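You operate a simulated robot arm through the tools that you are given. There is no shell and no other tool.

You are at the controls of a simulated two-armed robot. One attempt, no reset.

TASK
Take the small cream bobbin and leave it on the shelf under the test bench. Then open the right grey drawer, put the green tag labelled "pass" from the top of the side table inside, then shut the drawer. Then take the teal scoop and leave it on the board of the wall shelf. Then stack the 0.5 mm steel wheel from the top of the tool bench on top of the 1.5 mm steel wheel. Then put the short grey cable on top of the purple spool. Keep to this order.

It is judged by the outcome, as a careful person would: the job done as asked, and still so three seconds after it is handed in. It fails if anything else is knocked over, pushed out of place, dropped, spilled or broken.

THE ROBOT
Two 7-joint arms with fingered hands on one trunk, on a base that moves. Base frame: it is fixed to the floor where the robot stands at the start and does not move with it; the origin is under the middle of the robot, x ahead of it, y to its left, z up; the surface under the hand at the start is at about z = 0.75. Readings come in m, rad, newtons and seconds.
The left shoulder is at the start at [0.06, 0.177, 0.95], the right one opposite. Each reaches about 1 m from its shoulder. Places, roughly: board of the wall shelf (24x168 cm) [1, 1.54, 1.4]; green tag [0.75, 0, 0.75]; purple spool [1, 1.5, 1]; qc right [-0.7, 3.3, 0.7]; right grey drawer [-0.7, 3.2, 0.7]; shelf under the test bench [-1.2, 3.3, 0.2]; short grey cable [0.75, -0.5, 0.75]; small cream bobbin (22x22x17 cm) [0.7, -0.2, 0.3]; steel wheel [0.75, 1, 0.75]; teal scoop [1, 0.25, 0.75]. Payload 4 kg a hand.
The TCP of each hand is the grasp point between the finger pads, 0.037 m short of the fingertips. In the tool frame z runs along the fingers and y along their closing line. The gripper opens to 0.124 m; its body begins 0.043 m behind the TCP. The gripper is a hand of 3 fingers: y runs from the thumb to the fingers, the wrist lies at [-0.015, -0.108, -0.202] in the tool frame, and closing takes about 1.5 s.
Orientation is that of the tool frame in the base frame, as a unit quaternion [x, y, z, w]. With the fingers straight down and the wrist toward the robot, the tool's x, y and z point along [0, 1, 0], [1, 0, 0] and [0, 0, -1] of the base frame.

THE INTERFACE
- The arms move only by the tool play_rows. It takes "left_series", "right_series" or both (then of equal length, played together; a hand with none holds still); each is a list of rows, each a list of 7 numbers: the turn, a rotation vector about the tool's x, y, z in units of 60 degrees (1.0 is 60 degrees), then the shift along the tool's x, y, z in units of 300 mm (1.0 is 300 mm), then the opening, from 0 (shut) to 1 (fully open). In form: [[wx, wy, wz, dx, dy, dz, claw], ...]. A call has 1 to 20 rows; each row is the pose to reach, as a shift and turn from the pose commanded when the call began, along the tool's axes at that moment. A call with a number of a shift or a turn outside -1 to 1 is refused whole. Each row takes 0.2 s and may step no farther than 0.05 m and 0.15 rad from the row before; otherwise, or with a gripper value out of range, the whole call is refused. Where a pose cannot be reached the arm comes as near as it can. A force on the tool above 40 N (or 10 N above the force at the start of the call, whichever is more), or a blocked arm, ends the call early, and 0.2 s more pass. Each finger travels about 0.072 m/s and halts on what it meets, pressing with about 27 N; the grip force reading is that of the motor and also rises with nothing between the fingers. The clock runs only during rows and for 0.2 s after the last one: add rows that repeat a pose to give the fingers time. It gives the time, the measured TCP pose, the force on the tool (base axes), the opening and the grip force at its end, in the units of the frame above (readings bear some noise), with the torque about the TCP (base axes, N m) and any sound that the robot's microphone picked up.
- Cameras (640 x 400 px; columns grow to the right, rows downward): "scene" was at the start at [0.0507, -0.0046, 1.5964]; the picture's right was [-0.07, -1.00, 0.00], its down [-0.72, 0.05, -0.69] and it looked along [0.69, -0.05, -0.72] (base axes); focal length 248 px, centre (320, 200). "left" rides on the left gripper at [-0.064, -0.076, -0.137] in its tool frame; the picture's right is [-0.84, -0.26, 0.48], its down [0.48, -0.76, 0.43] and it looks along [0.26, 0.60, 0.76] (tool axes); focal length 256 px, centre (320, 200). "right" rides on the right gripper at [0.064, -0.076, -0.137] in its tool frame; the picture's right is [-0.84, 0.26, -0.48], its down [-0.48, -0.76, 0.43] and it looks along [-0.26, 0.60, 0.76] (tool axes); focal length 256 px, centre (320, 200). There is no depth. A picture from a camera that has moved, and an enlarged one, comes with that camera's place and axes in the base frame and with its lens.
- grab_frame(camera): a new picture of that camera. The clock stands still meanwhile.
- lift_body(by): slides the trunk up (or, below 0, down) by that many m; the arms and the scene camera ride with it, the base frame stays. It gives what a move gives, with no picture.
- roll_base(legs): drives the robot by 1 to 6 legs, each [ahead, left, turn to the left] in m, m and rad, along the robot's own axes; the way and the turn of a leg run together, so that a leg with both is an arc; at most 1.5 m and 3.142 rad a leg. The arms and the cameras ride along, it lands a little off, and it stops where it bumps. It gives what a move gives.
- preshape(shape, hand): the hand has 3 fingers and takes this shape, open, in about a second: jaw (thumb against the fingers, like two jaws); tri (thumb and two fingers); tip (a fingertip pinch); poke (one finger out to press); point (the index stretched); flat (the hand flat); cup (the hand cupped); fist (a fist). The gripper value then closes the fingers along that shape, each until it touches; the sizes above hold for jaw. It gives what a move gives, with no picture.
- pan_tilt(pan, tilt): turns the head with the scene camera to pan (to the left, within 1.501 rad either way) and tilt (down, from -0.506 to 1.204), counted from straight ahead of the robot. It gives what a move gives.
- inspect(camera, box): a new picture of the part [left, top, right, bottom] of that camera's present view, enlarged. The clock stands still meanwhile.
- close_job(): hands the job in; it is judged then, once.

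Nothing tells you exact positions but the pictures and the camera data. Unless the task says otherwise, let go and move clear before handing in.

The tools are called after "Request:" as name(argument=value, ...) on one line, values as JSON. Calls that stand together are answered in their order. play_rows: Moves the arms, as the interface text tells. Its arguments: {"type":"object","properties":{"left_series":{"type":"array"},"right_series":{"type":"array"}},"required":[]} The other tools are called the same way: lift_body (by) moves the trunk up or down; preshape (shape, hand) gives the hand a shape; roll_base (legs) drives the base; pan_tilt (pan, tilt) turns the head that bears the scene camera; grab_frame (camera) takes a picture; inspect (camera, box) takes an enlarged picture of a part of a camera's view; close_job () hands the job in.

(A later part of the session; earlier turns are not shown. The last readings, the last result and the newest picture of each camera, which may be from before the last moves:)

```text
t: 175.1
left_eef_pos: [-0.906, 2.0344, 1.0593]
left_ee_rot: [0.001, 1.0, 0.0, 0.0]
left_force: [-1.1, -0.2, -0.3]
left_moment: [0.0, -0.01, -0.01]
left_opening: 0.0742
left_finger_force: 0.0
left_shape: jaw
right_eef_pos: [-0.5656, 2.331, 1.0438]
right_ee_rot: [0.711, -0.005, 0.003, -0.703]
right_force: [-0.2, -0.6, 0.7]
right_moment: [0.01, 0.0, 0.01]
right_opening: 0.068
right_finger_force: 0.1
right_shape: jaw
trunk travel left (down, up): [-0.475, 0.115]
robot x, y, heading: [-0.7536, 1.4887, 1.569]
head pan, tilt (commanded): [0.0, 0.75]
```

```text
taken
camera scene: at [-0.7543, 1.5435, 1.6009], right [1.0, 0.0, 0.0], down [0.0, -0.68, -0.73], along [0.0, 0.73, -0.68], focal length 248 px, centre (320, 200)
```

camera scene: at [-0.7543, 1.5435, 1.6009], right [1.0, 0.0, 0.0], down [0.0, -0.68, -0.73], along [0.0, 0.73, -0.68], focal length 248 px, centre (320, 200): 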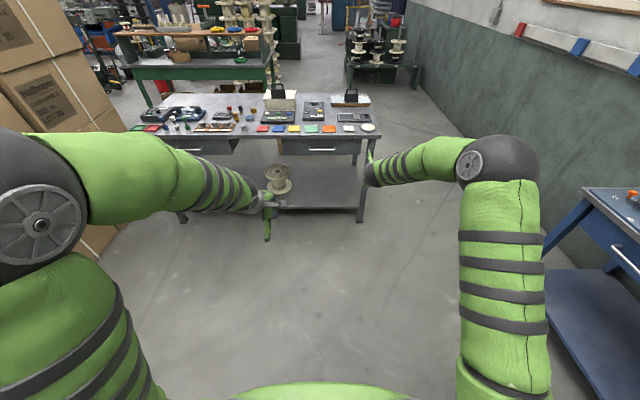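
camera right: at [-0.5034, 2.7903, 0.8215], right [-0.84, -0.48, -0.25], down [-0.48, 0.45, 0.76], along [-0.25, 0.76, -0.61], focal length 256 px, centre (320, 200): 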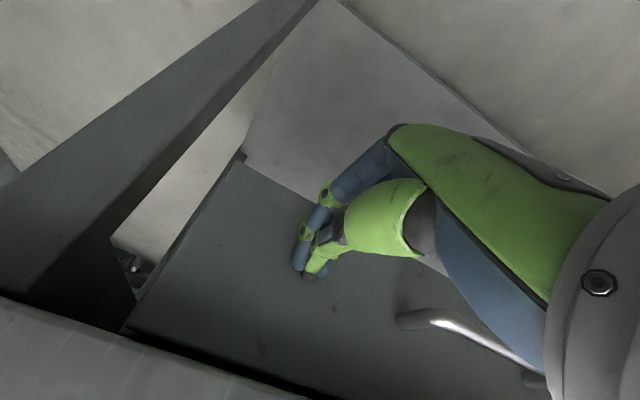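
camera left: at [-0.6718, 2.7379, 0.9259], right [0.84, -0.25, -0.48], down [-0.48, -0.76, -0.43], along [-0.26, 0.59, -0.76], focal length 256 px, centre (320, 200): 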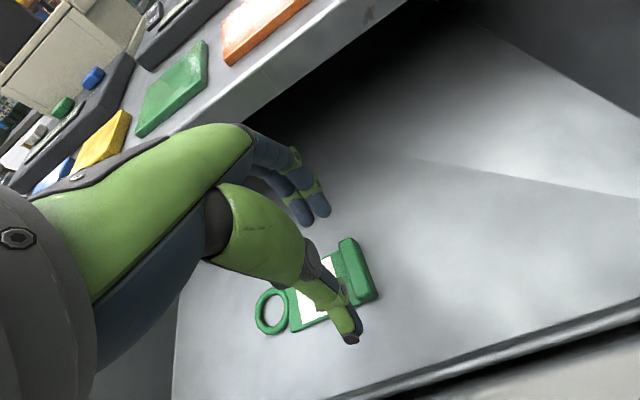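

Everything is in order. Now turning to face the tool bench / wall shelf to survey it.

Request:
roll_base(legs=[[0, 0, -1.57]])

Request:
pan_tilt(pan=0.0, tilt=0.45)

Request:
grab_frame(camera="scene")

Request:
inspect(camera="scene", box=[130, 100, 510, 300])

```text
t: 179.3
left_eef_pos: [-0.2141, 1.6483, 1.0596]
left_ee_rot: [0.703, 0.711, 0.0, 0.0]
left_force: [0.8, -0.2, 0.3]
left_moment: [0.0, -0.02, 0.01]
left_opening: 0.0741
left_finger_force: 0.2
left_shape: jaw
right_eef_pos: [0.09, 1.3128, 1.0442]
right_ee_rot: [0.504, -0.502, 0.495, -0.499]
right_force: [0.0, 0.0, 0.5]
right_moment: [0.03, 0.03, -0.02]
right_opening: 0.0679
right_finger_force: 0.1
right_shape: jaw
trunk travel left (down, up): [-0.475, 0.115]
robot x, y, heading: [-0.7527, 1.4941, 0.012]
head pan, tilt (commanded): [0.0, 0.75]
```

```text
t: 180.1
left_eef_pos: [-0.2129, 1.6497, 1.059]
left_ee_rot: [0.703, 0.711, 0.0, 0.0]
left_force: [1.0, 0.2, -0.3]
left_moment: [0.0, 0.0, -0.03]
left_opening: 0.0743
left_finger_force: 0.0
left_shape: jaw
right_eef_pos: [0.089, 1.3136, 1.0429]
right_ee_rot: [0.503, -0.502, 0.496, -0.499]
right_force: [0.8, -0.3, -0.2]
right_moment: [-0.02, 0.01, -0.02]
right_opening: 0.0678
right_finger_force: 0.0
right_shape: jaw
trunk travel left (down, up): [-0.475, 0.115]
robot x, y, heading: [-0.7578, 1.4922, 0.011]
head pan, tilt (commanded): [0.0, 0.45]
```

```text
taken
camera scene: at [-0.6919, 1.4917, 1.6273], right [0.01, -1.0, 0.0], down [-0.44, -0.01, -0.9], along [0.9, 0.01, -0.44], focal length 248 px, centre (320, 200)
```

scene: 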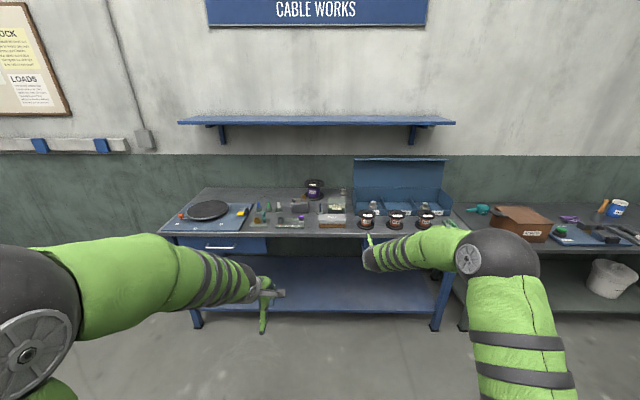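

```text
1.68 times, centred on (320, 200) of scene
camera zoom: at [-0.6919, 1.4917, 1.6273], right [0.01, -1.0, 0.0], down [-0.44, -0.01, -0.9], along [0.9, 0.01, -0.44], focal length 417 px, centre (320, 200)
```

zoom: 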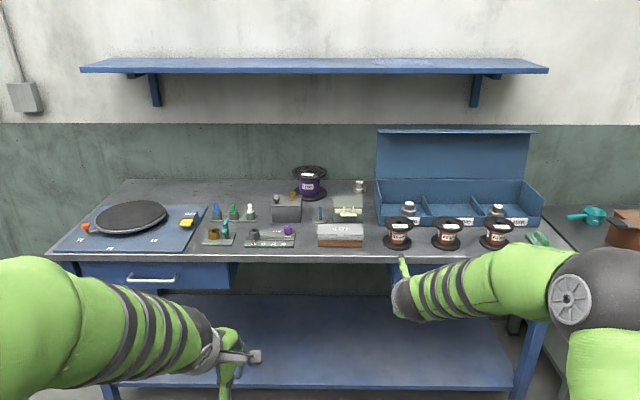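

Zooming on the tool bench items.

Request:
inspect(camera="scene", box=[330, 150, 470, 250])

Request:
inspect(camera="scene", box=[230, 170, 370, 255])

```text
4.00 times, centred on (400, 200) of scene
camera zoom: at [-0.6919, 1.4917, 1.6273], right [0.01, -1.0, 0.0], down [-0.44, -0.01, -0.9], along [0.9, 0.01, -0.44], focal length 990 px, centre (0, 200)
```

zoom: 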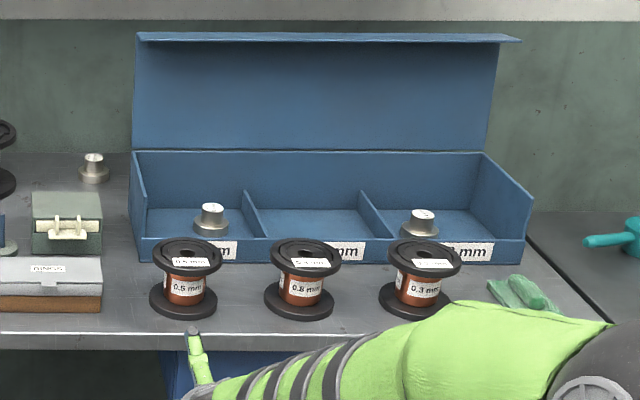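

```text
4.57 times, centred on (300, 212) of scene
camera zoom: at [-0.6919, 1.4917, 1.6273], right [0.01, -1.0, 0.0], down [-0.44, -0.01, -0.9], along [0.9, 0.01, -0.44], focal length 1132 px, centre (411, 143)
```

zoom: 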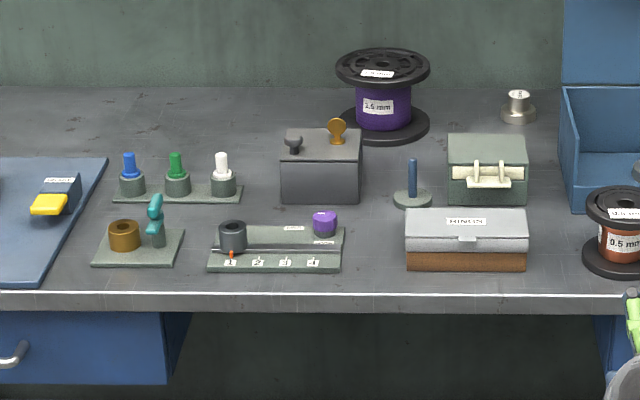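

Survey done: shelf board is empty; one steel wheel stands on the bench top, two in the bin. Now over to the scoop.

Request:
roll_base(legs=[[0, -1.25, 0], [0.5, 0, 0]])

Request:
pan_tilt(pan=0.15, tilt=0.65)

Request:
grab_frame(camera="scene")

Request:
inspect(camera="scene", box=[240, 150, 400, 250])

```text
t: 188.8
left_eef_pos: [0.28, 0.3943, 1.0588]
left_ee_rot: [0.711, 0.704, 0.001, 0.001]
left_force: [-0.1, 0.1, 0.0]
left_moment: [-0.03, -0.01, -0.02]
left_opening: 0.0739
left_finger_force: 0.0
left_shape: jaw
right_eef_pos: [0.576, 0.0521, 1.0436]
right_ee_rot: [-0.497, 0.509, -0.501, 0.493]
right_force: [-0.2, 0.3, 0.2]
right_moment: [0.0, -0.01, -0.03]
right_opening: 0.0679
right_finger_force: 0.1
right_shape: jaw
trunk travel left (down, up): [-0.475, 0.115]
robot x, y, heading: [-0.2646, 0.2482, -0.008]
head pan, tilt (commanded): [0.0, 0.45]
```

```text
t: 189.5
left_eef_pos: [0.2799, 0.3951, 1.0602]
left_ee_rot: [0.711, 0.703, -0.001, 0.0]
left_force: [-0.2, -0.2, 0.0]
left_moment: [0.01, 0.02, 0.04]
left_opening: 0.0741
left_finger_force: 0.1
left_shape: jaw
right_eef_pos: [0.5746, 0.0527, 1.0437]
right_ee_rot: [-0.497, 0.508, -0.501, 0.493]
right_force: [0.2, 0.4, 0.0]
right_moment: [0.01, 0.0, -0.02]
right_opening: 0.0677
right_finger_force: 0.0
right_shape: jaw
trunk travel left (down, up): [-0.475, 0.115]
robot x, y, heading: [-0.2632, 0.2451, -0.007]
head pan, tilt (commanded): [0.15, 0.649]
```

```text
taken
camera scene: at [-0.2079, 0.2612, 1.6095], right [0.14, -0.99, 0.0], down [-0.6, -0.08, -0.8], along [0.79, 0.11, -0.6], focal length 248 px, centre (320, 200)
```

scene: 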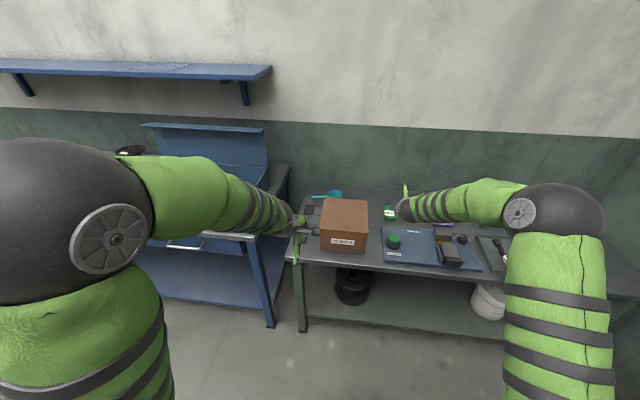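

```text
4.00 times, centred on (320, 200) of scene
camera zoom: at [-0.2079, 0.2612, 1.6095], right [0.14, -0.99, 0.0], down [-0.6, -0.08, -0.8], along [0.79, 0.11, -0.6], focal length 990 px, centre (320, 200)
```

zoom: 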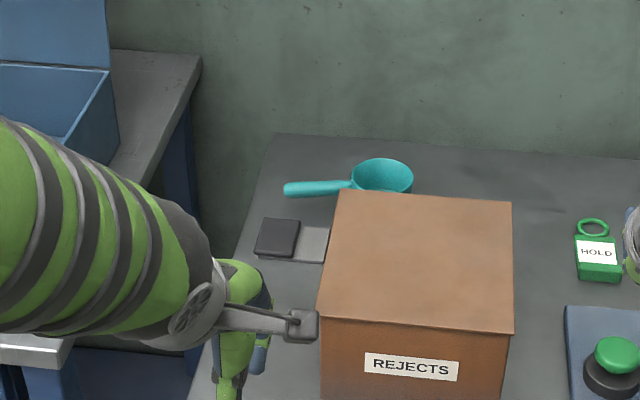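

The tool bench's front edge is at x≈0.64 (side table 0.45). The scoop: cup ≈(0.925,0.336), handle pointing left to y≈0.465. I'll move closer and look at it with the left-hand camera.

Request:
roll_base(legs=[[0.28, 0, 0.007]])

Request:
grab_frame(camera="left")

Request:
inspect(camera="scene", box=[210, 190, 370, 290])

```text
t: 191.5
left_eef_pos: [0.5577, 0.3979, 1.0588]
left_ee_rot: [0.708, 0.706, 0.0, 0.0]
left_force: [-0.1, -0.4, -0.5]
left_moment: [0.01, 0.03, 0.01]
left_opening: 0.0742
left_finger_force: 0.1
left_shape: jaw
right_eef_pos: [0.8556, 0.0591, 1.0435]
right_ee_rot: [-0.5, 0.506, -0.498, 0.496]
right_force: [-0.2, 0.7, -0.5]
right_moment: [-0.01, 0.01, 0.02]
right_opening: 0.0678
right_finger_force: 0.0
right_shape: jaw
trunk travel left (down, up): [-0.475, 0.115]
robot x, y, heading: [0.0124, 0.2484, -0.001]
head pan, tilt (commanded): [0.15, 0.649]
```

```text
taken
camera left: at [0.4822, 0.3346, 1.1938], right [-0.26, -0.84, -0.48], down [-0.76, 0.48, -0.43], along [0.6, 0.25, -0.76], focal length 256 px, centre (320, 200)
```

left: 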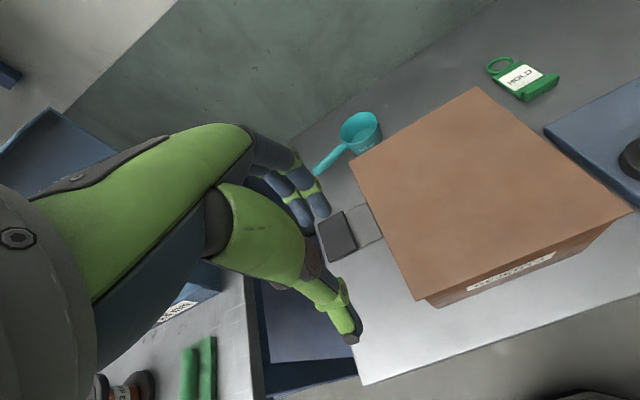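

```text
4.00 times, centred on (290, 240) of scene
camera zoom: at [0.0711, 0.2603, 1.6094], right [0.15, -0.99, 0.0], down [-0.6, -0.09, -0.8], along [0.79, 0.12, -0.61], focal length 990 px, centre (440, 40)
```

zoom: 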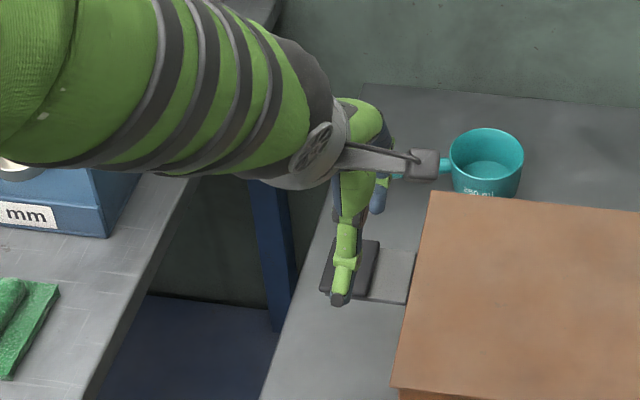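

Request:
inspect(camera="left", box=[270, 80, 430, 190])

```text
3.64 times, centred on (350, 135) of left
camera zoom: at [0.4822, 0.3346, 1.1938], right [-0.26, -0.84, -0.48], down [-0.76, 0.48, -0.43], along [0.6, 0.25, -0.76], focal length 931 px, centre (211, 436)
```

zoom: 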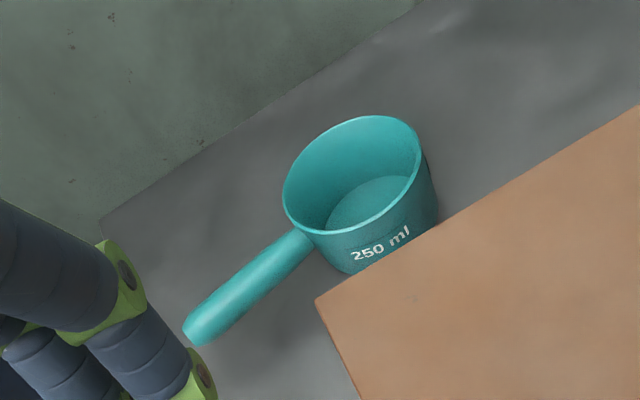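

The handle is clearly raised (~z 0.80) and slender. Checking with the right-hand camera for a second viewpoint.

Request:
grab_frame(camera="right")

```text
taken
camera right: at [0.7189, -0.0036, 1.1201], right [-0.48, 0.84, -0.25], down [0.45, 0.48, 0.76], along [0.76, 0.25, -0.61], focal length 256 px, centre (320, 200)
```

right: 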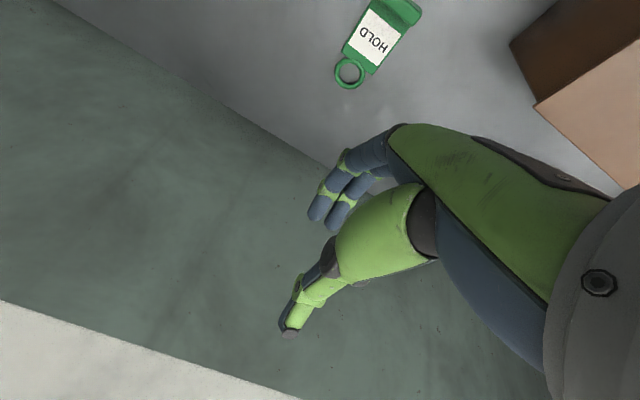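

Moving the left hand to a pitched pose (about 65° down) above and in front of the handle.

Request:
play_rows(left_series=[[-0.07, 0, 0, 0.012, 0.11, 0.03, 0.6], [-0.14, 0, 0, 0.024, 0.22, 0.07, 0.6], [-0.21, 0, 0, 0.036, 0.33, 0.11, 0.6], [-0.28, 0, 0, 0.048, 0.44, 0.15, 0.6], [-0.35, 0, 0, 0.06, 0.55, 0.19, 0.6], [-0.417, 0, 0, 0.073, 0.65, 0.22, 0.6]])

Request:
grab_frame(camera="left")

Request:
inspect(camera="scene", box=[210, 170, 370, 290])

```text
t: 192.9
left_eef_pos: [0.7538, 0.4188, 0.9943]
left_ee_rot: [0.691, 0.689, 0.152, 0.153]
left_force: [-0.1, 0.5, 0.6]
left_moment: [0.03, 0.0, 0.01]
left_opening: 0.0742
left_finger_force: 0.2
left_shape: jaw
right_eef_pos: [0.8559, 0.0589, 1.0433]
right_ee_rot: [-0.5, 0.506, -0.499, 0.496]
right_force: [-0.3, 0.2, -0.5]
right_moment: [-0.01, 0.01, 0.02]
right_opening: 0.0678
right_finger_force: 0.1
right_shape: jaw
trunk travel left (down, up): [-0.475, 0.115]
robot x, y, heading: [0.0116, 0.247, 0.005]
head pan, tilt (commanded): [0.15, 0.649]
```

```text
taken
camera left: at [0.6277, 0.3561, 1.0834], right [-0.03, -0.84, -0.55], down [-0.5, 0.48, -0.72], along [0.86, 0.25, -0.44], focal length 256 px, centre (320, 200)
```

left: 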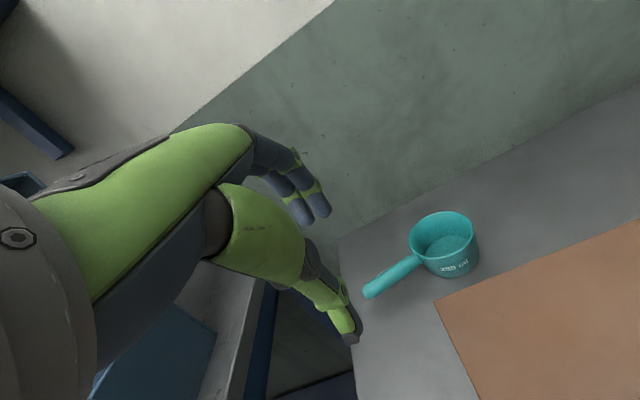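

```text
3.33 times, centred on (290, 230) of scene
camera zoom: at [0.0707, 0.2605, 1.6095], right [0.15, -0.99, 0.0], down [-0.6, -0.09, -0.8], along [0.79, 0.12, -0.6], focal length 825 px, centre (420, 100)
```

zoom: 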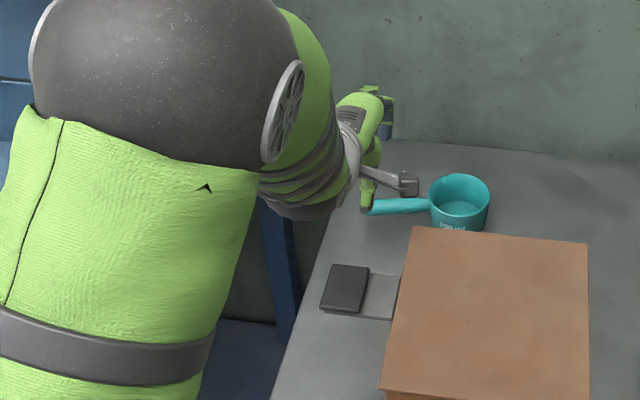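

Handle mid ≈(0.88,0.412,0.795), direction slightly back-left. I'll use a steeper pitch (80°) with a 16° yaw so the wrist clears the box, and move to just above the handle.

Request:
play_rows(left_series=[[0.04, 0.019, -0.04, -0.006, 0.03, 0.08, 0.55], [0.083, 0.038, -0.08, -0.012, 0.06, 0.16, 0.5], [0.125, 0.056, -0.12, -0.018, 0.09, 0.245, 0.45], [0.167, 0.075, -0.161, -0.025, 0.12, 0.326, 0.45], [0.208, 0.094, -0.2, -0.031, 0.15, 0.408, 0.45], [0.25, 0.113, -0.242, -0.037, 0.18, 0.489, 0.45]])

Request:
grab_frame(camera="left")

Request:
inspect(camera="scene", box=[230, 170, 350, 260])

```text
t: 194.3
left_eef_pos: [0.8638, 0.4084, 0.8805]
left_ee_rot: [0.602, 0.793, 0.083, 0.04]
left_force: [-0.4, -0.2, -0.2]
left_moment: [-0.05, -0.02, 0.02]
left_opening: 0.0559
left_finger_force: 0.0
left_shape: jaw
right_eef_pos: [0.8565, 0.0587, 1.0425]
right_ee_rot: [-0.5, 0.506, -0.499, 0.495]
right_force: [-0.5, -1.2, 0.2]
right_moment: [-0.06, -0.02, 0.03]
right_opening: 0.0682
right_finger_force: 0.1
right_shape: jaw
trunk travel left (down, up): [-0.475, 0.115]
robot x, y, heading: [0.0118, 0.2455, -0.002]
head pan, tilt (commanded): [0.15, 0.649]
```

```text
taken
camera left: at [0.7872, 0.3161, 0.9978], right [0.06, -0.83, -0.55], down [-0.78, 0.3, -0.54], along [0.62, 0.46, -0.63], focal length 256 px, centre (320, 200)
```

left: 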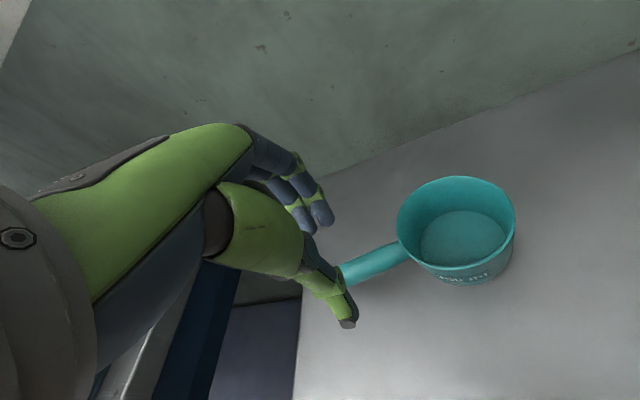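

```text
4.44 times, centred on (290, 215) of scene
camera zoom: at [0.0707, 0.2603, 1.6095], right [0.15, -0.99, 0.0], down [-0.6, -0.09, -0.8], along [0.79, 0.12, -0.6], focal length 1100 px, centre (453, 133)
```

zoom: 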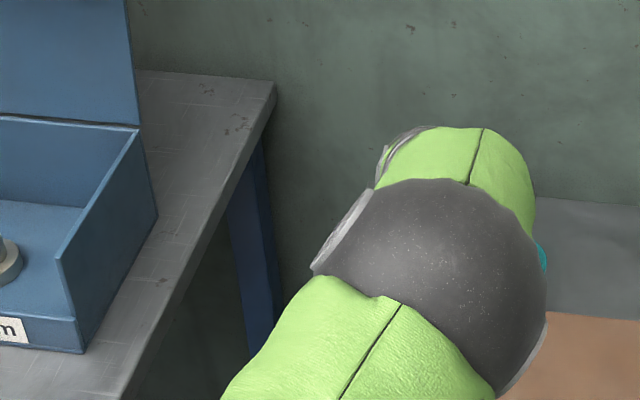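

Handle lies between thumb and fingers. Advancing 7 cm along the hand axis, then closing.

Request:
play_rows(left_series=[[0, 0, 0, 0, 0.01, 0.08, 0.45], [0, 0, 0, 0, 0.02, 0.16, 0.45], [0, 0, 0, 0, 0.02, 0.235, 0.45]])

Request:
grab_frame(camera="left")

```text
t: 195.1
left_eef_pos: [0.8808, 0.417, 0.8148]
left_ee_rot: [0.602, 0.793, 0.081, 0.04]
left_force: [-0.5, 0.1, -0.1]
left_moment: [0.0, 0.01, -0.02]
left_opening: 0.0561
left_finger_force: 0.0
left_shape: jaw
right_eef_pos: [0.8563, 0.0606, 1.0429]
right_ee_rot: [-0.5, 0.506, -0.499, 0.495]
right_force: [0.7, -0.3, -0.1]
right_moment: [0.0, 0.0, 0.03]
right_opening: 0.0679
right_finger_force: 0.1
right_shape: jaw
trunk travel left (down, up): [-0.475, 0.115]
robot x, y, heading: [0.0104, 0.2424, 0.004]
head pan, tilt (commanded): [0.15, 0.649]
```

```text
taken
camera left: at [0.804, 0.3244, 0.9318], right [0.06, -0.83, -0.55], down [-0.78, 0.3, -0.55], along [0.62, 0.46, -0.63], focal length 256 px, centre (320, 200)
```

left: 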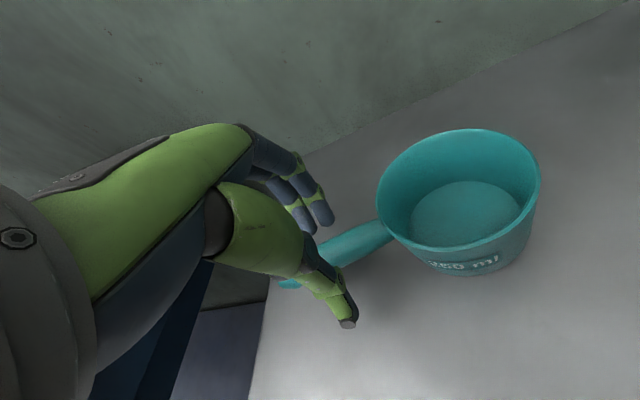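

Handle sits in the jaw. Closing.

Request:
play_rows(left_series=[[0, 0, 0, 0, 0, 0.01, 0.35], [0, 0, 0, 0, 0, 0.01, 0.2], [0, 0, 0, 0, 0, 0.01, 0.1], [0, 0, 0, 0, 0, 0.01, 0], [0, 0, 0, 0, 0, 0.01, 0], [0, 0, 0, 0, 0, 0.01, 0], [0, 0, 0, 0, 0, 0.01, 0]])

Request:
grab_frame(camera="left")

```text
t: 196.7
left_eef_pos: [0.8801, 0.4166, 0.8123]
left_ee_rot: [0.603, 0.793, 0.082, 0.04]
left_force: [0.9, 0.5, -0.1]
left_moment: [0.0, -0.06, 0.03]
left_opening: 0.0192
left_finger_force: 27.2
left_shape: jaw
right_eef_pos: [0.8561, 0.0579, 1.0431]
right_ee_rot: [-0.5, 0.506, -0.498, 0.495]
right_force: [-0.7, 0.2, 0.8]
right_moment: [0.02, 0.01, 0.01]
right_opening: 0.0681
right_finger_force: 0.0
right_shape: jaw
trunk travel left (down, up): [-0.475, 0.115]
robot x, y, heading: [0.0149, 0.2452, 0.002]
head pan, tilt (commanded): [0.15, 0.649]
```

```text
taken
camera left: at [0.8043, 0.324, 0.9288], right [0.06, -0.83, -0.55], down [-0.78, 0.3, -0.54], along [0.62, 0.46, -0.63], focal length 256 px, centre (320, 200)
```

left: 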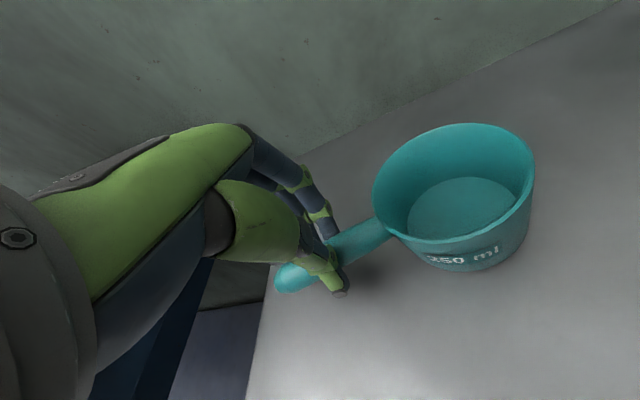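

Firm grip on the handle. Lifting straight up.

Request:
play_rows(left_series=[[0, 0, 0, 0, 0.008, -0.05, 0], [0, 0, 0, 0, 0.02, -0.12, 0], [0, 0, 0, 0, 0.04, -0.23, 0], [0, 0, 0, 0, 0.06, -0.34, 0], [0, 0, 0, 0, 0.08, -0.46, 0], [0, 0, 0, 0, 0.1, -0.58, 0], [0, 0, 0, 0, 0.12, -0.7, 0]])

Request:
grab_frame(camera="left")

Request:
grab_frame(camera="scene")

```text
t: 198.3
left_eef_pos: [0.8804, 0.4081, 1.0263]
left_ee_rot: [0.602, 0.793, 0.082, 0.04]
left_force: [-0.1, 0.2, -0.5]
left_moment: [0.02, 0.03, 0.02]
left_opening: 0.0189
left_finger_force: 26.8
left_shape: jaw
right_eef_pos: [0.8538, 0.0588, 1.0426]
right_ee_rot: [-0.499, 0.507, -0.499, 0.495]
right_force: [0.0, 0.4, -0.8]
right_moment: [-0.02, -0.02, 0.02]
right_opening: 0.0678
right_finger_force: 0.1
right_shape: jaw
trunk travel left (down, up): [-0.475, 0.115]
robot x, y, heading: [0.0111, 0.2428, 0.008]
head pan, tilt (commanded): [0.15, 0.649]
```

```text
taken
camera left: at [0.8043, 0.316, 1.1428], right [0.06, -0.83, -0.55], down [-0.78, 0.3, -0.54], along [0.62, 0.46, -0.63], focal length 256 px, centre (320, 200)
```

left: 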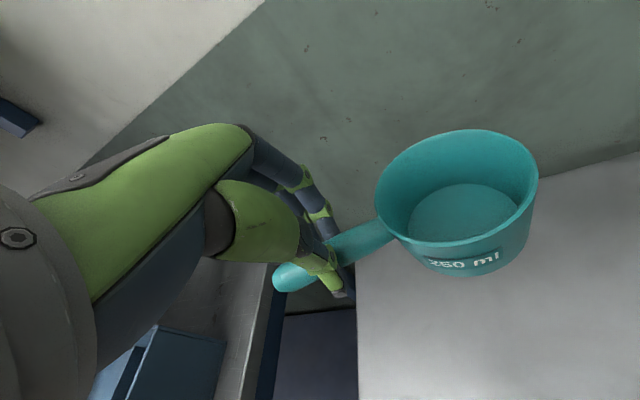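

```text
taken
camera scene: at [0.0696, 0.2604, 1.6095], right [0.15, -0.99, 0.0], down [-0.6, -0.09, -0.8], along [0.79, 0.12, -0.6], focal length 248 px, centre (320, 200)
```

scene: 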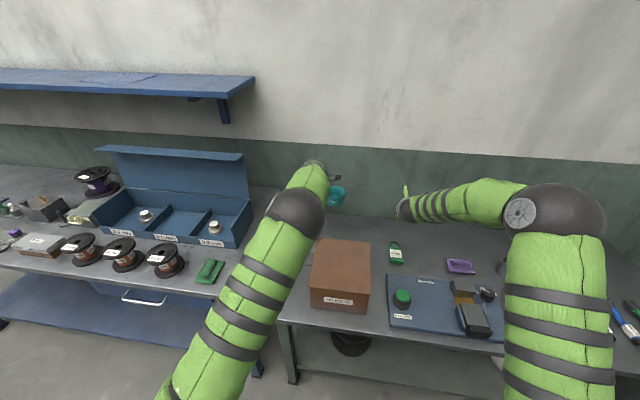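

Scoop is held level and clear. Backing away from the table, then retracting the right arm so it won't interfere at the tool bench.

Request:
roll_base(legs=[[-0.6, 0, 0]])

Request:
play_rows(right_series=[[0, 0, 0, 0, 0, -0.12, 0.55], [0, 0, 0, 0, 0, -0.24, 0.55], [0, 0, 0, 0, 0, -0.36, 0.55], [0, 0, 0, 0, 0, -0.48, 0.55], [0, 0, 0, 0, 0, -0.6, 0.55], [0, 0, 0, 0, 0, -0.72, 0.55], [0, 0, 0, 0, 0, -0.84, 0.55]])

Request:
grab_frame(camera="scene")

```text
t: 201.6
left_eef_pos: [0.2884, 0.4077, 1.0268]
left_ee_rot: [0.604, 0.792, 0.082, 0.04]
left_force: [-0.2, 0.5, -1.6]
left_moment: [0.03, -0.01, 0.01]
left_opening: 0.0191
left_finger_force: 26.7
left_shape: jaw
right_eef_pos: [0.2622, 0.0568, 1.0444]
right_ee_rot: [-0.499, 0.507, -0.499, 0.495]
right_force: [0.2, 0.5, 0.3]
right_moment: [0.0, 0.0, -0.03]
right_opening: 0.0681
right_finger_force: 0.0
right_shape: jaw
trunk travel left (down, up): [-0.475, 0.115]
robot x, y, heading: [-0.5766, 0.2459, -0.003]
head pan, tilt (commanded): [0.15, 0.649]
```

```text
t: 203.2
left_eef_pos: [0.2888, 0.4072, 1.0253]
left_ee_rot: [0.603, 0.792, 0.083, 0.04]
left_force: [-1.0, 0.3, -0.7]
left_moment: [0.03, -0.03, -0.01]
left_opening: 0.0193
left_finger_force: 27.1
left_shape: jaw
right_eef_pos: [0.0101, 0.0615, 1.0489]
right_ee_rot: [-0.499, 0.507, -0.499, 0.495]
right_force: [-1.0, -0.3, 0.2]
right_moment: [-0.02, 0.0, -0.02]
right_opening: 0.068
right_finger_force: 0.1
right_shape: jaw
trunk travel left (down, up): [-0.475, 0.115]
robot x, y, heading: [-0.5746, 0.2468, -0.005]
head pan, tilt (commanded): [0.15, 0.649]
```

```text
taken
camera scene: at [-0.5224, 0.2615, 1.6095], right [0.15, -0.99, 0.0], down [-0.6, -0.09, -0.8], along [0.79, 0.12, -0.6], focal length 248 px, centre (320, 200)
```

scene: 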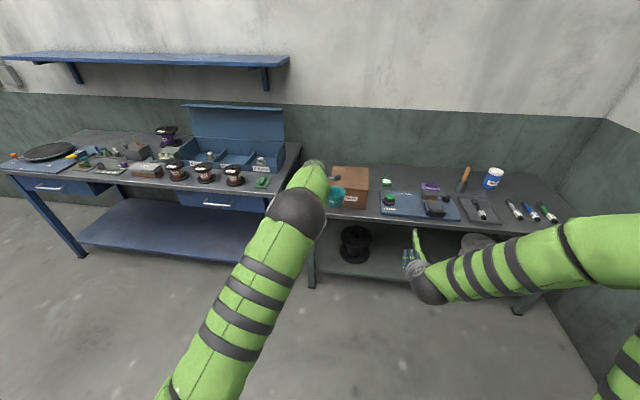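

Right arm is folded back. Moving left to stand in front of the wall shelf's right half, raising the trunk, and looking at the shelf.

Request:
roll_base(legs=[[0, 0.7, 0]])

Request:
lift_body(by=0.11)

Request:
pan_tilt(pan=0.0, tilt=0.3)

Request:
grab_frame(camera="scene")

```text
t: 207.0
left_eef_pos: [0.2968, 1.0929, 1.0244]
left_ee_rot: [0.608, 0.789, 0.082, 0.04]
left_force: [-0.7, 0.8, -0.6]
left_moment: [0.03, -0.02, 0.01]
left_opening: 0.0192
left_finger_force: 26.7
left_shape: jaw
right_eef_pos: [0.0139, 0.748, 1.0473]
right_ee_rot: [-0.496, 0.51, -0.502, 0.492]
right_force: [0.6, 0.0, -0.3]
right_moment: [0.0, -0.01, 0.01]
right_opening: 0.0678
right_finger_force: 0.0
right_shape: jaw
trunk travel left (down, up): [-0.475, 0.115]
robot x, y, heading: [-0.5666, 0.9463, -0.016]
head pan, tilt (commanded): [0.15, 0.649]
```

```text
t: 208.4
left_eef_pos: [0.2967, 1.0909, 1.1343]
left_ee_rot: [0.608, 0.789, 0.081, 0.04]
left_force: [0.7, 0.0, -1.2]
left_moment: [0.06, 0.02, 0.04]
left_opening: 0.0194
left_finger_force: 26.6
left_shape: jaw
right_eef_pos: [0.0143, 0.7474, 1.1577]
right_ee_rot: [-0.497, 0.509, -0.502, 0.493]
right_force: [0.0, 0.6, -0.1]
right_moment: [0.0, 0.01, -0.01]
right_opening: 0.0678
right_finger_force: 0.2
right_shape: jaw
trunk travel left (down, up): [-0.585, 0.005]
robot x, y, heading: [-0.5727, 0.9448, -0.01]
head pan, tilt (commanded): [0.15, 0.649]
```

```text
t: 209.3
left_eef_pos: [0.2979, 1.0923, 1.1353]
left_ee_rot: [0.607, 0.789, 0.082, 0.04]
left_force: [-0.2, -0.3, -1.4]
left_moment: [0.04, 0.05, 0.01]
left_opening: 0.0193
left_finger_force: 26.7
left_shape: jaw
right_eef_pos: [0.0135, 0.7468, 1.158]
right_ee_rot: [-0.496, 0.509, -0.502, 0.492]
right_force: [-0.5, -0.5, -0.2]
right_moment: [0.0, -0.02, 0.0]
right_opening: 0.0678
right_finger_force: 0.2
right_shape: jaw
trunk travel left (down, up): [-0.585, 0.005]
robot x, y, heading: [-0.5706, 0.9416, -0.016]
head pan, tilt (commanded): [0.0, 0.3]
```

```text
taken
camera scene: at [-0.5079, 0.9411, 1.7512], right [-0.01, -1.0, 0.0], down [-0.3, 0.0, -0.95], along [0.95, -0.01, -0.3], focal length 248 px, centre (320, 200)
```

scene: 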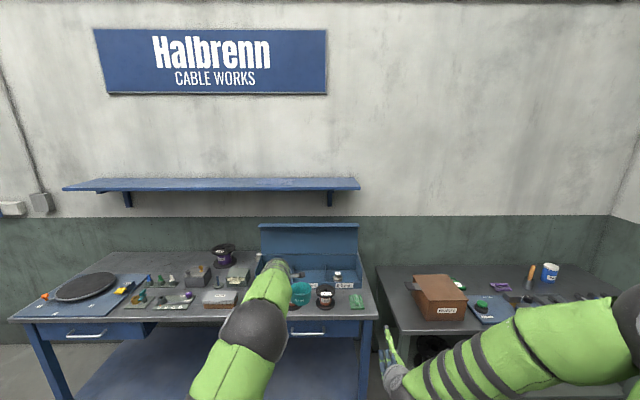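

Request:
inspect(camera="scene", box=[200, 150, 400, 275])

```text
3.20 times, centred on (300, 212) of scene
camera zoom: at [-0.5079, 0.9411, 1.7512], right [-0.01, -1.0, 0.0], down [-0.3, 0.0, -0.95], along [0.95, -0.01, -0.3], focal length 792 px, centre (384, 160)
```

zoom: 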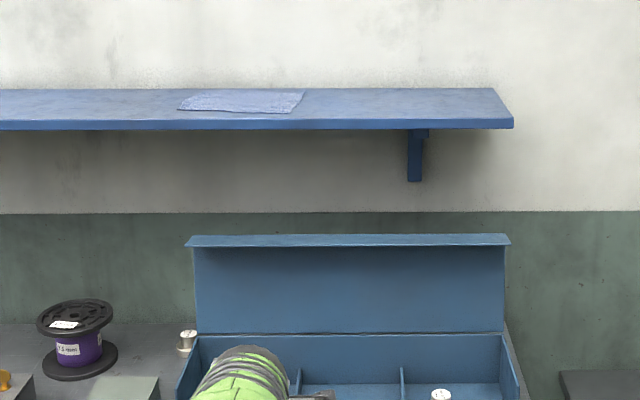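

The board is at z≈1.40, x≈0.88–1.12, right end y≈0.69; some cloth lies on it at y≈1.07–1.32, which I'll avoid by placing the scoop around y≈0.9. Raising the left hand with the scoop first.

Request:
play_rows(left_series=[[-0.033, 0, 0, 0.017, -0.024, -0.125, 0], [-0.067, 0, 0, 0.033, -0.048, -0.25, 0], [-0.1, 0, 0, 0.05, -0.072, -0.374, 0], [-0.133, 0, 0, 0.067, -0.097, -0.499, 0], [-0.167, 0, 0, 0.084, -0.121, -0.624, 0], [-0.2, 0, 0, 0.1, -0.145, -0.749, 0], [-0.233, 0, 0, 0.117, -0.169, -0.873, 0]])

Request:
play_rows(left_series=[[0, 0, 0, 0.033, -0.048, -0.125, 0], [0, 0, 0, 0.067, -0.096, -0.25, 0], [0, 0, 0, 0.1, -0.144, -0.376, 0], [0, 0, 0, 0.133, -0.192, -0.502, 0]])

Request:
grab_frame(camera="scene")

Request:
grab_frame(camera="left")

```text
t: 210.9
left_eef_pos: [0.1971, 1.0939, 1.3831]
left_ee_rot: [0.6, 0.772, 0.177, 0.114]
left_force: [0.5, 0.4, 0.1]
left_moment: [0.04, -0.01, -0.01]
left_opening: 0.0192
left_finger_force: 26.7
left_shape: jaw
right_eef_pos: [0.0137, 0.7471, 1.1578]
right_ee_rot: [-0.497, 0.51, -0.502, 0.492]
right_force: [-0.3, 0.4, 0.2]
right_moment: [0.01, 0.02, -0.04]
right_opening: 0.0679
right_finger_force: 0.1
right_shape: jaw
trunk travel left (down, up): [-0.585, 0.005]
robot x, y, heading: [-0.5708, 0.9429, -0.014]
head pan, tilt (commanded): [0.0, 0.3]
```

```text
t: 211.9
left_eef_pos: [0.0777, 1.0948, 1.5009]
left_ee_rot: [0.598, 0.773, 0.177, 0.114]
left_force: [-0.2, -0.8, -0.3]
left_moment: [0.03, 0.02, -0.03]
left_opening: 0.0193
left_finger_force: 27.0
left_shape: jaw
right_eef_pos: [0.0136, 0.7463, 1.1583]
right_ee_rot: [-0.497, 0.509, -0.502, 0.492]
right_force: [0.7, -0.3, 1.2]
right_moment: [-0.04, -0.01, -0.01]
right_opening: 0.068
right_finger_force: 0.0
right_shape: jaw
trunk travel left (down, up): [-0.585, 0.005]
robot x, y, heading: [-0.5697, 0.9445, -0.018]
head pan, tilt (commanded): [0.0, 0.3]
```

```text
taken
camera scene: at [-0.5087, 0.9413, 1.7512], right [-0.01, -1.0, 0.0], down [-0.3, 0.0, -0.96], along [0.96, -0.01, -0.3], focal length 248 px, centre (320, 200)
```

scene: 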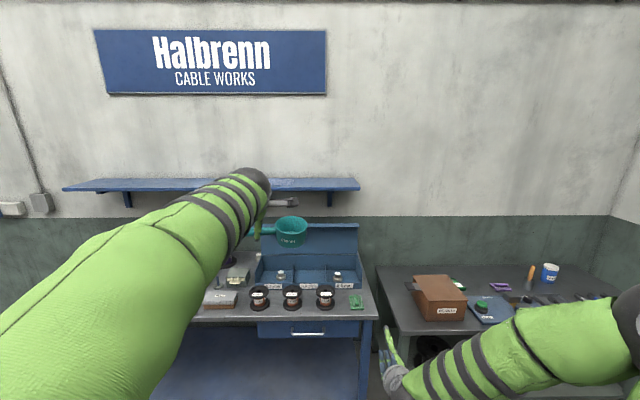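

```text
taken
camera left: at [-0.0247, 0.9969, 1.59], right [0.18, -0.8, -0.58], down [-0.63, 0.36, -0.69], along [0.76, 0.48, -0.44], focal length 256 px, centre (320, 200)
```

left: 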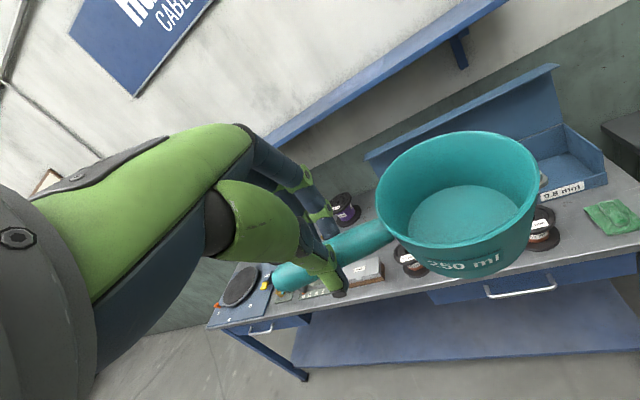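

The scoop is at shelf height. I'll nudge the right hand further right/up for clearance, then drive toward the shelf in two stages.

Request:
play_rows(right_series=[[0, 0, 0, 0.1, -0.08, 0, 0.55], [0, 0, 0, 0.2, -0.16, 0, 0.55], [0, 0, 0, 0.3, -0.24, 0, 0.55], [0, 0, 0, 0.36, -0.3, 0, 0.55]])

Request:
roll_base(legs=[[0.5, -0.11, 0.015]])

Request:
grab_frame(camera="scene")

Request:
grab_frame(camera="left")

```text
t: 212.9
left_eef_pos: [0.0793, 1.0936, 1.5007]
left_ee_rot: [0.599, 0.773, 0.177, 0.114]
left_force: [0.2, 0.2, -0.9]
left_moment: [0.06, 0.03, 0.02]
left_opening: 0.019
left_finger_force: 26.5
left_shape: jaw
right_eef_pos: [0.0124, 0.6406, 1.2478]
right_ee_rot: [-0.496, 0.509, -0.502, 0.492]
right_force: [-0.6, 0.5, 1.0]
right_moment: [0.0, -0.01, 0.05]
right_opening: 0.068
right_finger_force: 0.0
right_shape: jaw
trunk travel left (down, up): [-0.585, 0.005]
robot x, y, heading: [-0.5707, 0.9412, -0.012]
head pan, tilt (commanded): [0.0, 0.3]
```

```text
t: 215.9
left_eef_pos: [0.5809, 0.9946, 1.4998]
left_ee_rot: [0.592, 0.778, 0.177, 0.112]
left_force: [0.3, -0.2, -0.8]
left_moment: [0.0, 0.03, 0.04]
left_opening: 0.019
left_finger_force: 27.3
left_shape: jaw
right_eef_pos: [0.5212, 0.5407, 1.248]
right_ee_rot: [-0.5, 0.506, -0.498, 0.496]
right_force: [0.4, -0.6, 0.0]
right_moment: [0.0, 0.0, -0.02]
right_opening: 0.0682
right_finger_force: 0.0
right_shape: jaw
trunk travel left (down, up): [-0.585, 0.005]
robot x, y, heading: [-0.0725, 0.8312, 0.005]
head pan, tilt (commanded): [0.0, 0.3]
```

```text
taken
camera scene: at [-0.0039, 0.8316, 1.7512], right [0.0, -1.0, 0.0], down [-0.3, 0.0, -0.96], along [0.96, 0.0, -0.3], focal length 248 px, centre (320, 200)
```

scene: 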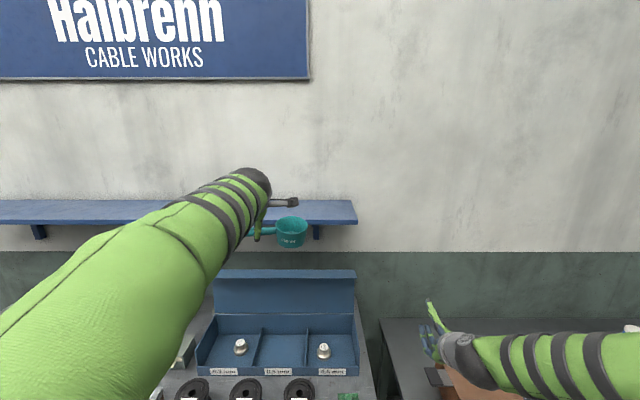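

```text
taken
camera left: at [0.4793, 0.8949, 1.5894], right [0.19, -0.8, -0.58], down [-0.64, 0.35, -0.69], along [0.75, 0.5, -0.44], focal length 256 px, centre (320, 200)
```

left: 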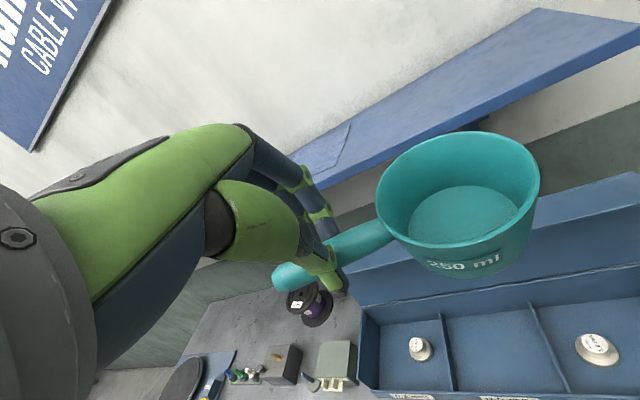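

Request:
inspect(camera="scene", box=[220, 170, 380, 270])

Request:
inspect(camera="left", box=[280, 0, 640, 200])

```text
4.00 times, centred on (300, 220) of scene
camera zoom: at [-0.0039, 0.8316, 1.7512], right [0.0, -1.0, 0.0], down [-0.3, 0.0, -0.96], along [0.96, 0.0, -0.3], focal length 990 px, centre (400, 120)
```

zoom: 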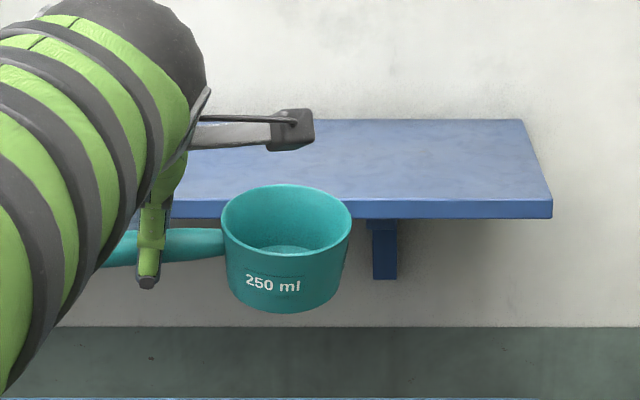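

```text
1.78 times, centred on (460, 100) of left
camera zoom: at [0.4793, 0.8949, 1.5894], right [0.19, -0.8, -0.58], down [-0.64, 0.35, -0.69], along [0.75, 0.5, -0.44], focal length 455 px, centre (71, 378)
```

zoom: 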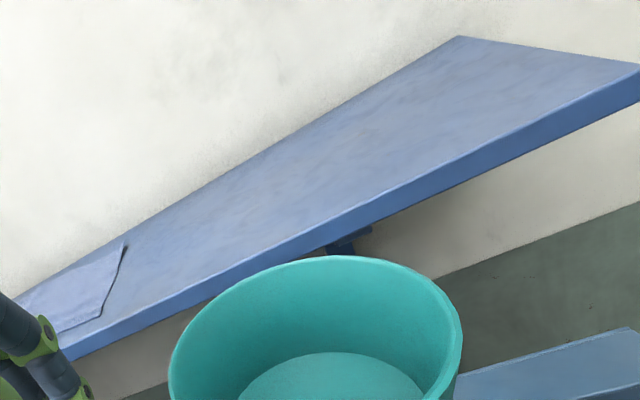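

Shelf right part is clear; board z≈1.395, front edge x≈0.885. Cup bottom is ~5 cm above it. Driving forward in two steps.

Request:
roll_base(legs=[[0.2, 0, 0]])

Request:
roll_base(legs=[[0.14, 0, 0]])

Request:
inspect(camera="scene", box=[200, 150, 440, 330])

Request:
grab_frame(camera="left")

```text
t: 217.5
left_eef_pos: [0.7847, 0.9943, 1.4991]
left_ee_rot: [0.592, 0.778, 0.177, 0.111]
left_force: [1.4, 0.5, -1.4]
left_moment: [0.04, 0.02, 0.04]
left_opening: 0.0191
left_finger_force: 27.4
left_shape: jaw
right_eef_pos: [0.7248, 0.5408, 1.2466]
right_ee_rot: [-0.5, 0.505, -0.499, 0.496]
right_force: [0.8, -0.5, 0.0]
right_moment: [-0.03, -0.01, 0.02]
right_opening: 0.0679
right_finger_force: 0.1
right_shape: jaw
trunk travel left (down, up): [-0.585, 0.005]
robot x, y, heading: [0.1351, 0.8319, 0.006]
head pan, tilt (commanded): [0.0, 0.3]
```

```text
t: 218.7
left_eef_pos: [0.8561, 0.9962, 1.4997]
left_ee_rot: [0.591, 0.779, 0.179, 0.112]
left_force: [-1.1, -0.2, -0.8]
left_moment: [0.02, -0.02, -0.02]
left_opening: 0.0187
left_finger_force: 27.3
left_shape: jaw
right_eef_pos: [0.7968, 0.5406, 1.2486]
right_ee_rot: [-0.5, 0.506, -0.499, 0.496]
right_force: [-0.7, -0.8, 0.2]
right_moment: [-0.02, 0.02, -0.03]
right_opening: 0.0681
right_finger_force: 0.0
right_shape: jaw
trunk travel left (down, up): [-0.585, 0.005]
robot x, y, heading: [0.2088, 0.8318, 0.007]
head pan, tilt (commanded): [0.0, 0.3]
stopped in leg 1: the robot was blocked; the commanded pose is now the measured one
```

```text
2.22 times, centred on (320, 240) of scene
camera zoom: at [0.2701, 0.8315, 1.7514], right [0.0, -1.0, 0.0], down [-0.29, 0.0, -0.96], along [0.96, 0.0, -0.29], focal length 550 px, centre (320, 111)
```

zoom: 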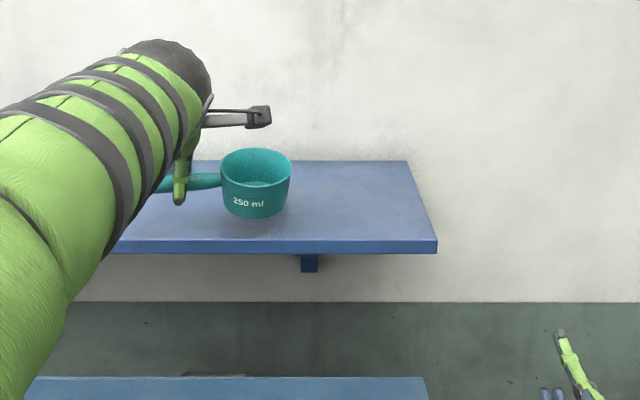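

```text
taken
camera left: at [0.7544, 0.896, 1.59], right [0.19, -0.79, -0.58], down [-0.64, 0.35, -0.69], along [0.75, 0.5, -0.44], focal length 256 px, centre (320, 200)
```

left: 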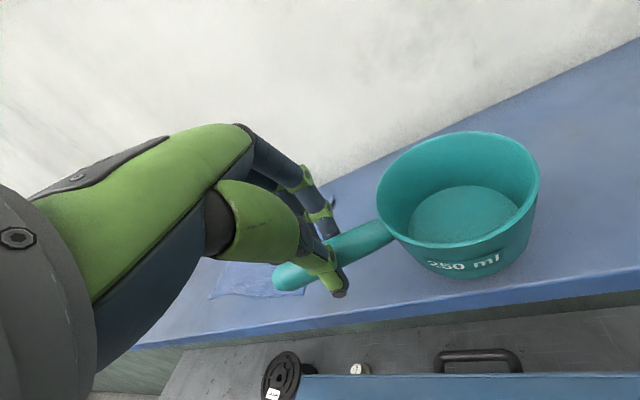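

The base is stopped by the bench's lower shelf at x≈0.21, so I'll pitch the hand a little further up and extend the arm to bring the cup over the board.

Request:
play_rows(left_series=[[-0.06, 0, 0, 0, 0, 0, 0], [-0.12, 0, 0, 0, 0, 0, 0], [-0.183, 0, 0, 0, 0, 0, 0], [-0.183, 0, 0, -0.014, 0.04, 0.028, 0], [-0.183, 0, 0, -0.028, 0.08, 0.057, 0], [-0.183, 0, 0, -0.043, 0.12, 0.085, 0], [-0.183, 0, 0, -0.057, 0.16, 0.114, 0]])

Request:
inspect(camera="scene", box=[200, 150, 440, 330])

Request:
grab_frame(camera="left")

```text
t: 220.3
left_eef_pos: [0.9214, 0.995, 1.4872]
left_ee_rot: [0.579, 0.758, 0.251, 0.167]
left_force: [0.5, -0.3, -1.4]
left_moment: [0.03, 0.04, 0.0]
left_opening: 0.0192
left_finger_force: 27.7
left_shape: jaw
right_eef_pos: [0.7992, 0.5422, 1.2472]
right_ee_rot: [-0.501, 0.506, -0.498, 0.496]
right_force: [0.3, 0.1, -0.8]
right_moment: [0.0, -0.05, 0.02]
right_opening: 0.068
right_finger_force: 0.0
right_shape: jaw
trunk travel left (down, up): [-0.585, 0.005]
robot x, y, heading: [0.2137, 0.8312, 0.008]
head pan, tilt (commanded): [0.0, 0.3]
```

```text
2.22 times, centred on (320, 240) of scene
camera zoom: at [0.2743, 0.8316, 1.7512], right [0.0, -1.0, 0.0], down [-0.3, 0.0, -0.96], along [0.96, 0.0, -0.3], focal length 550 px, centre (320, 111)
```

zoom: 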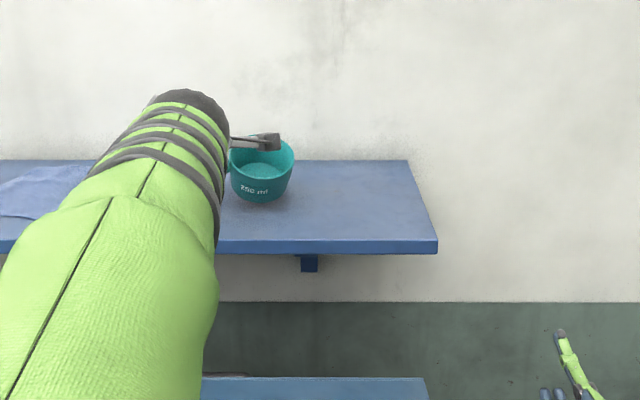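

```text
taken
camera left: at [0.8043, 0.8921, 1.5507], right [0.29, -0.77, -0.57], down [-0.5, 0.39, -0.77], along [0.82, 0.51, -0.27], focal length 256 px, centre (320, 200)
```

left: 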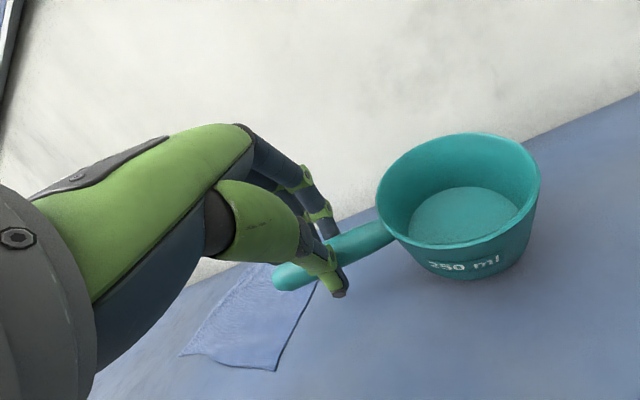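

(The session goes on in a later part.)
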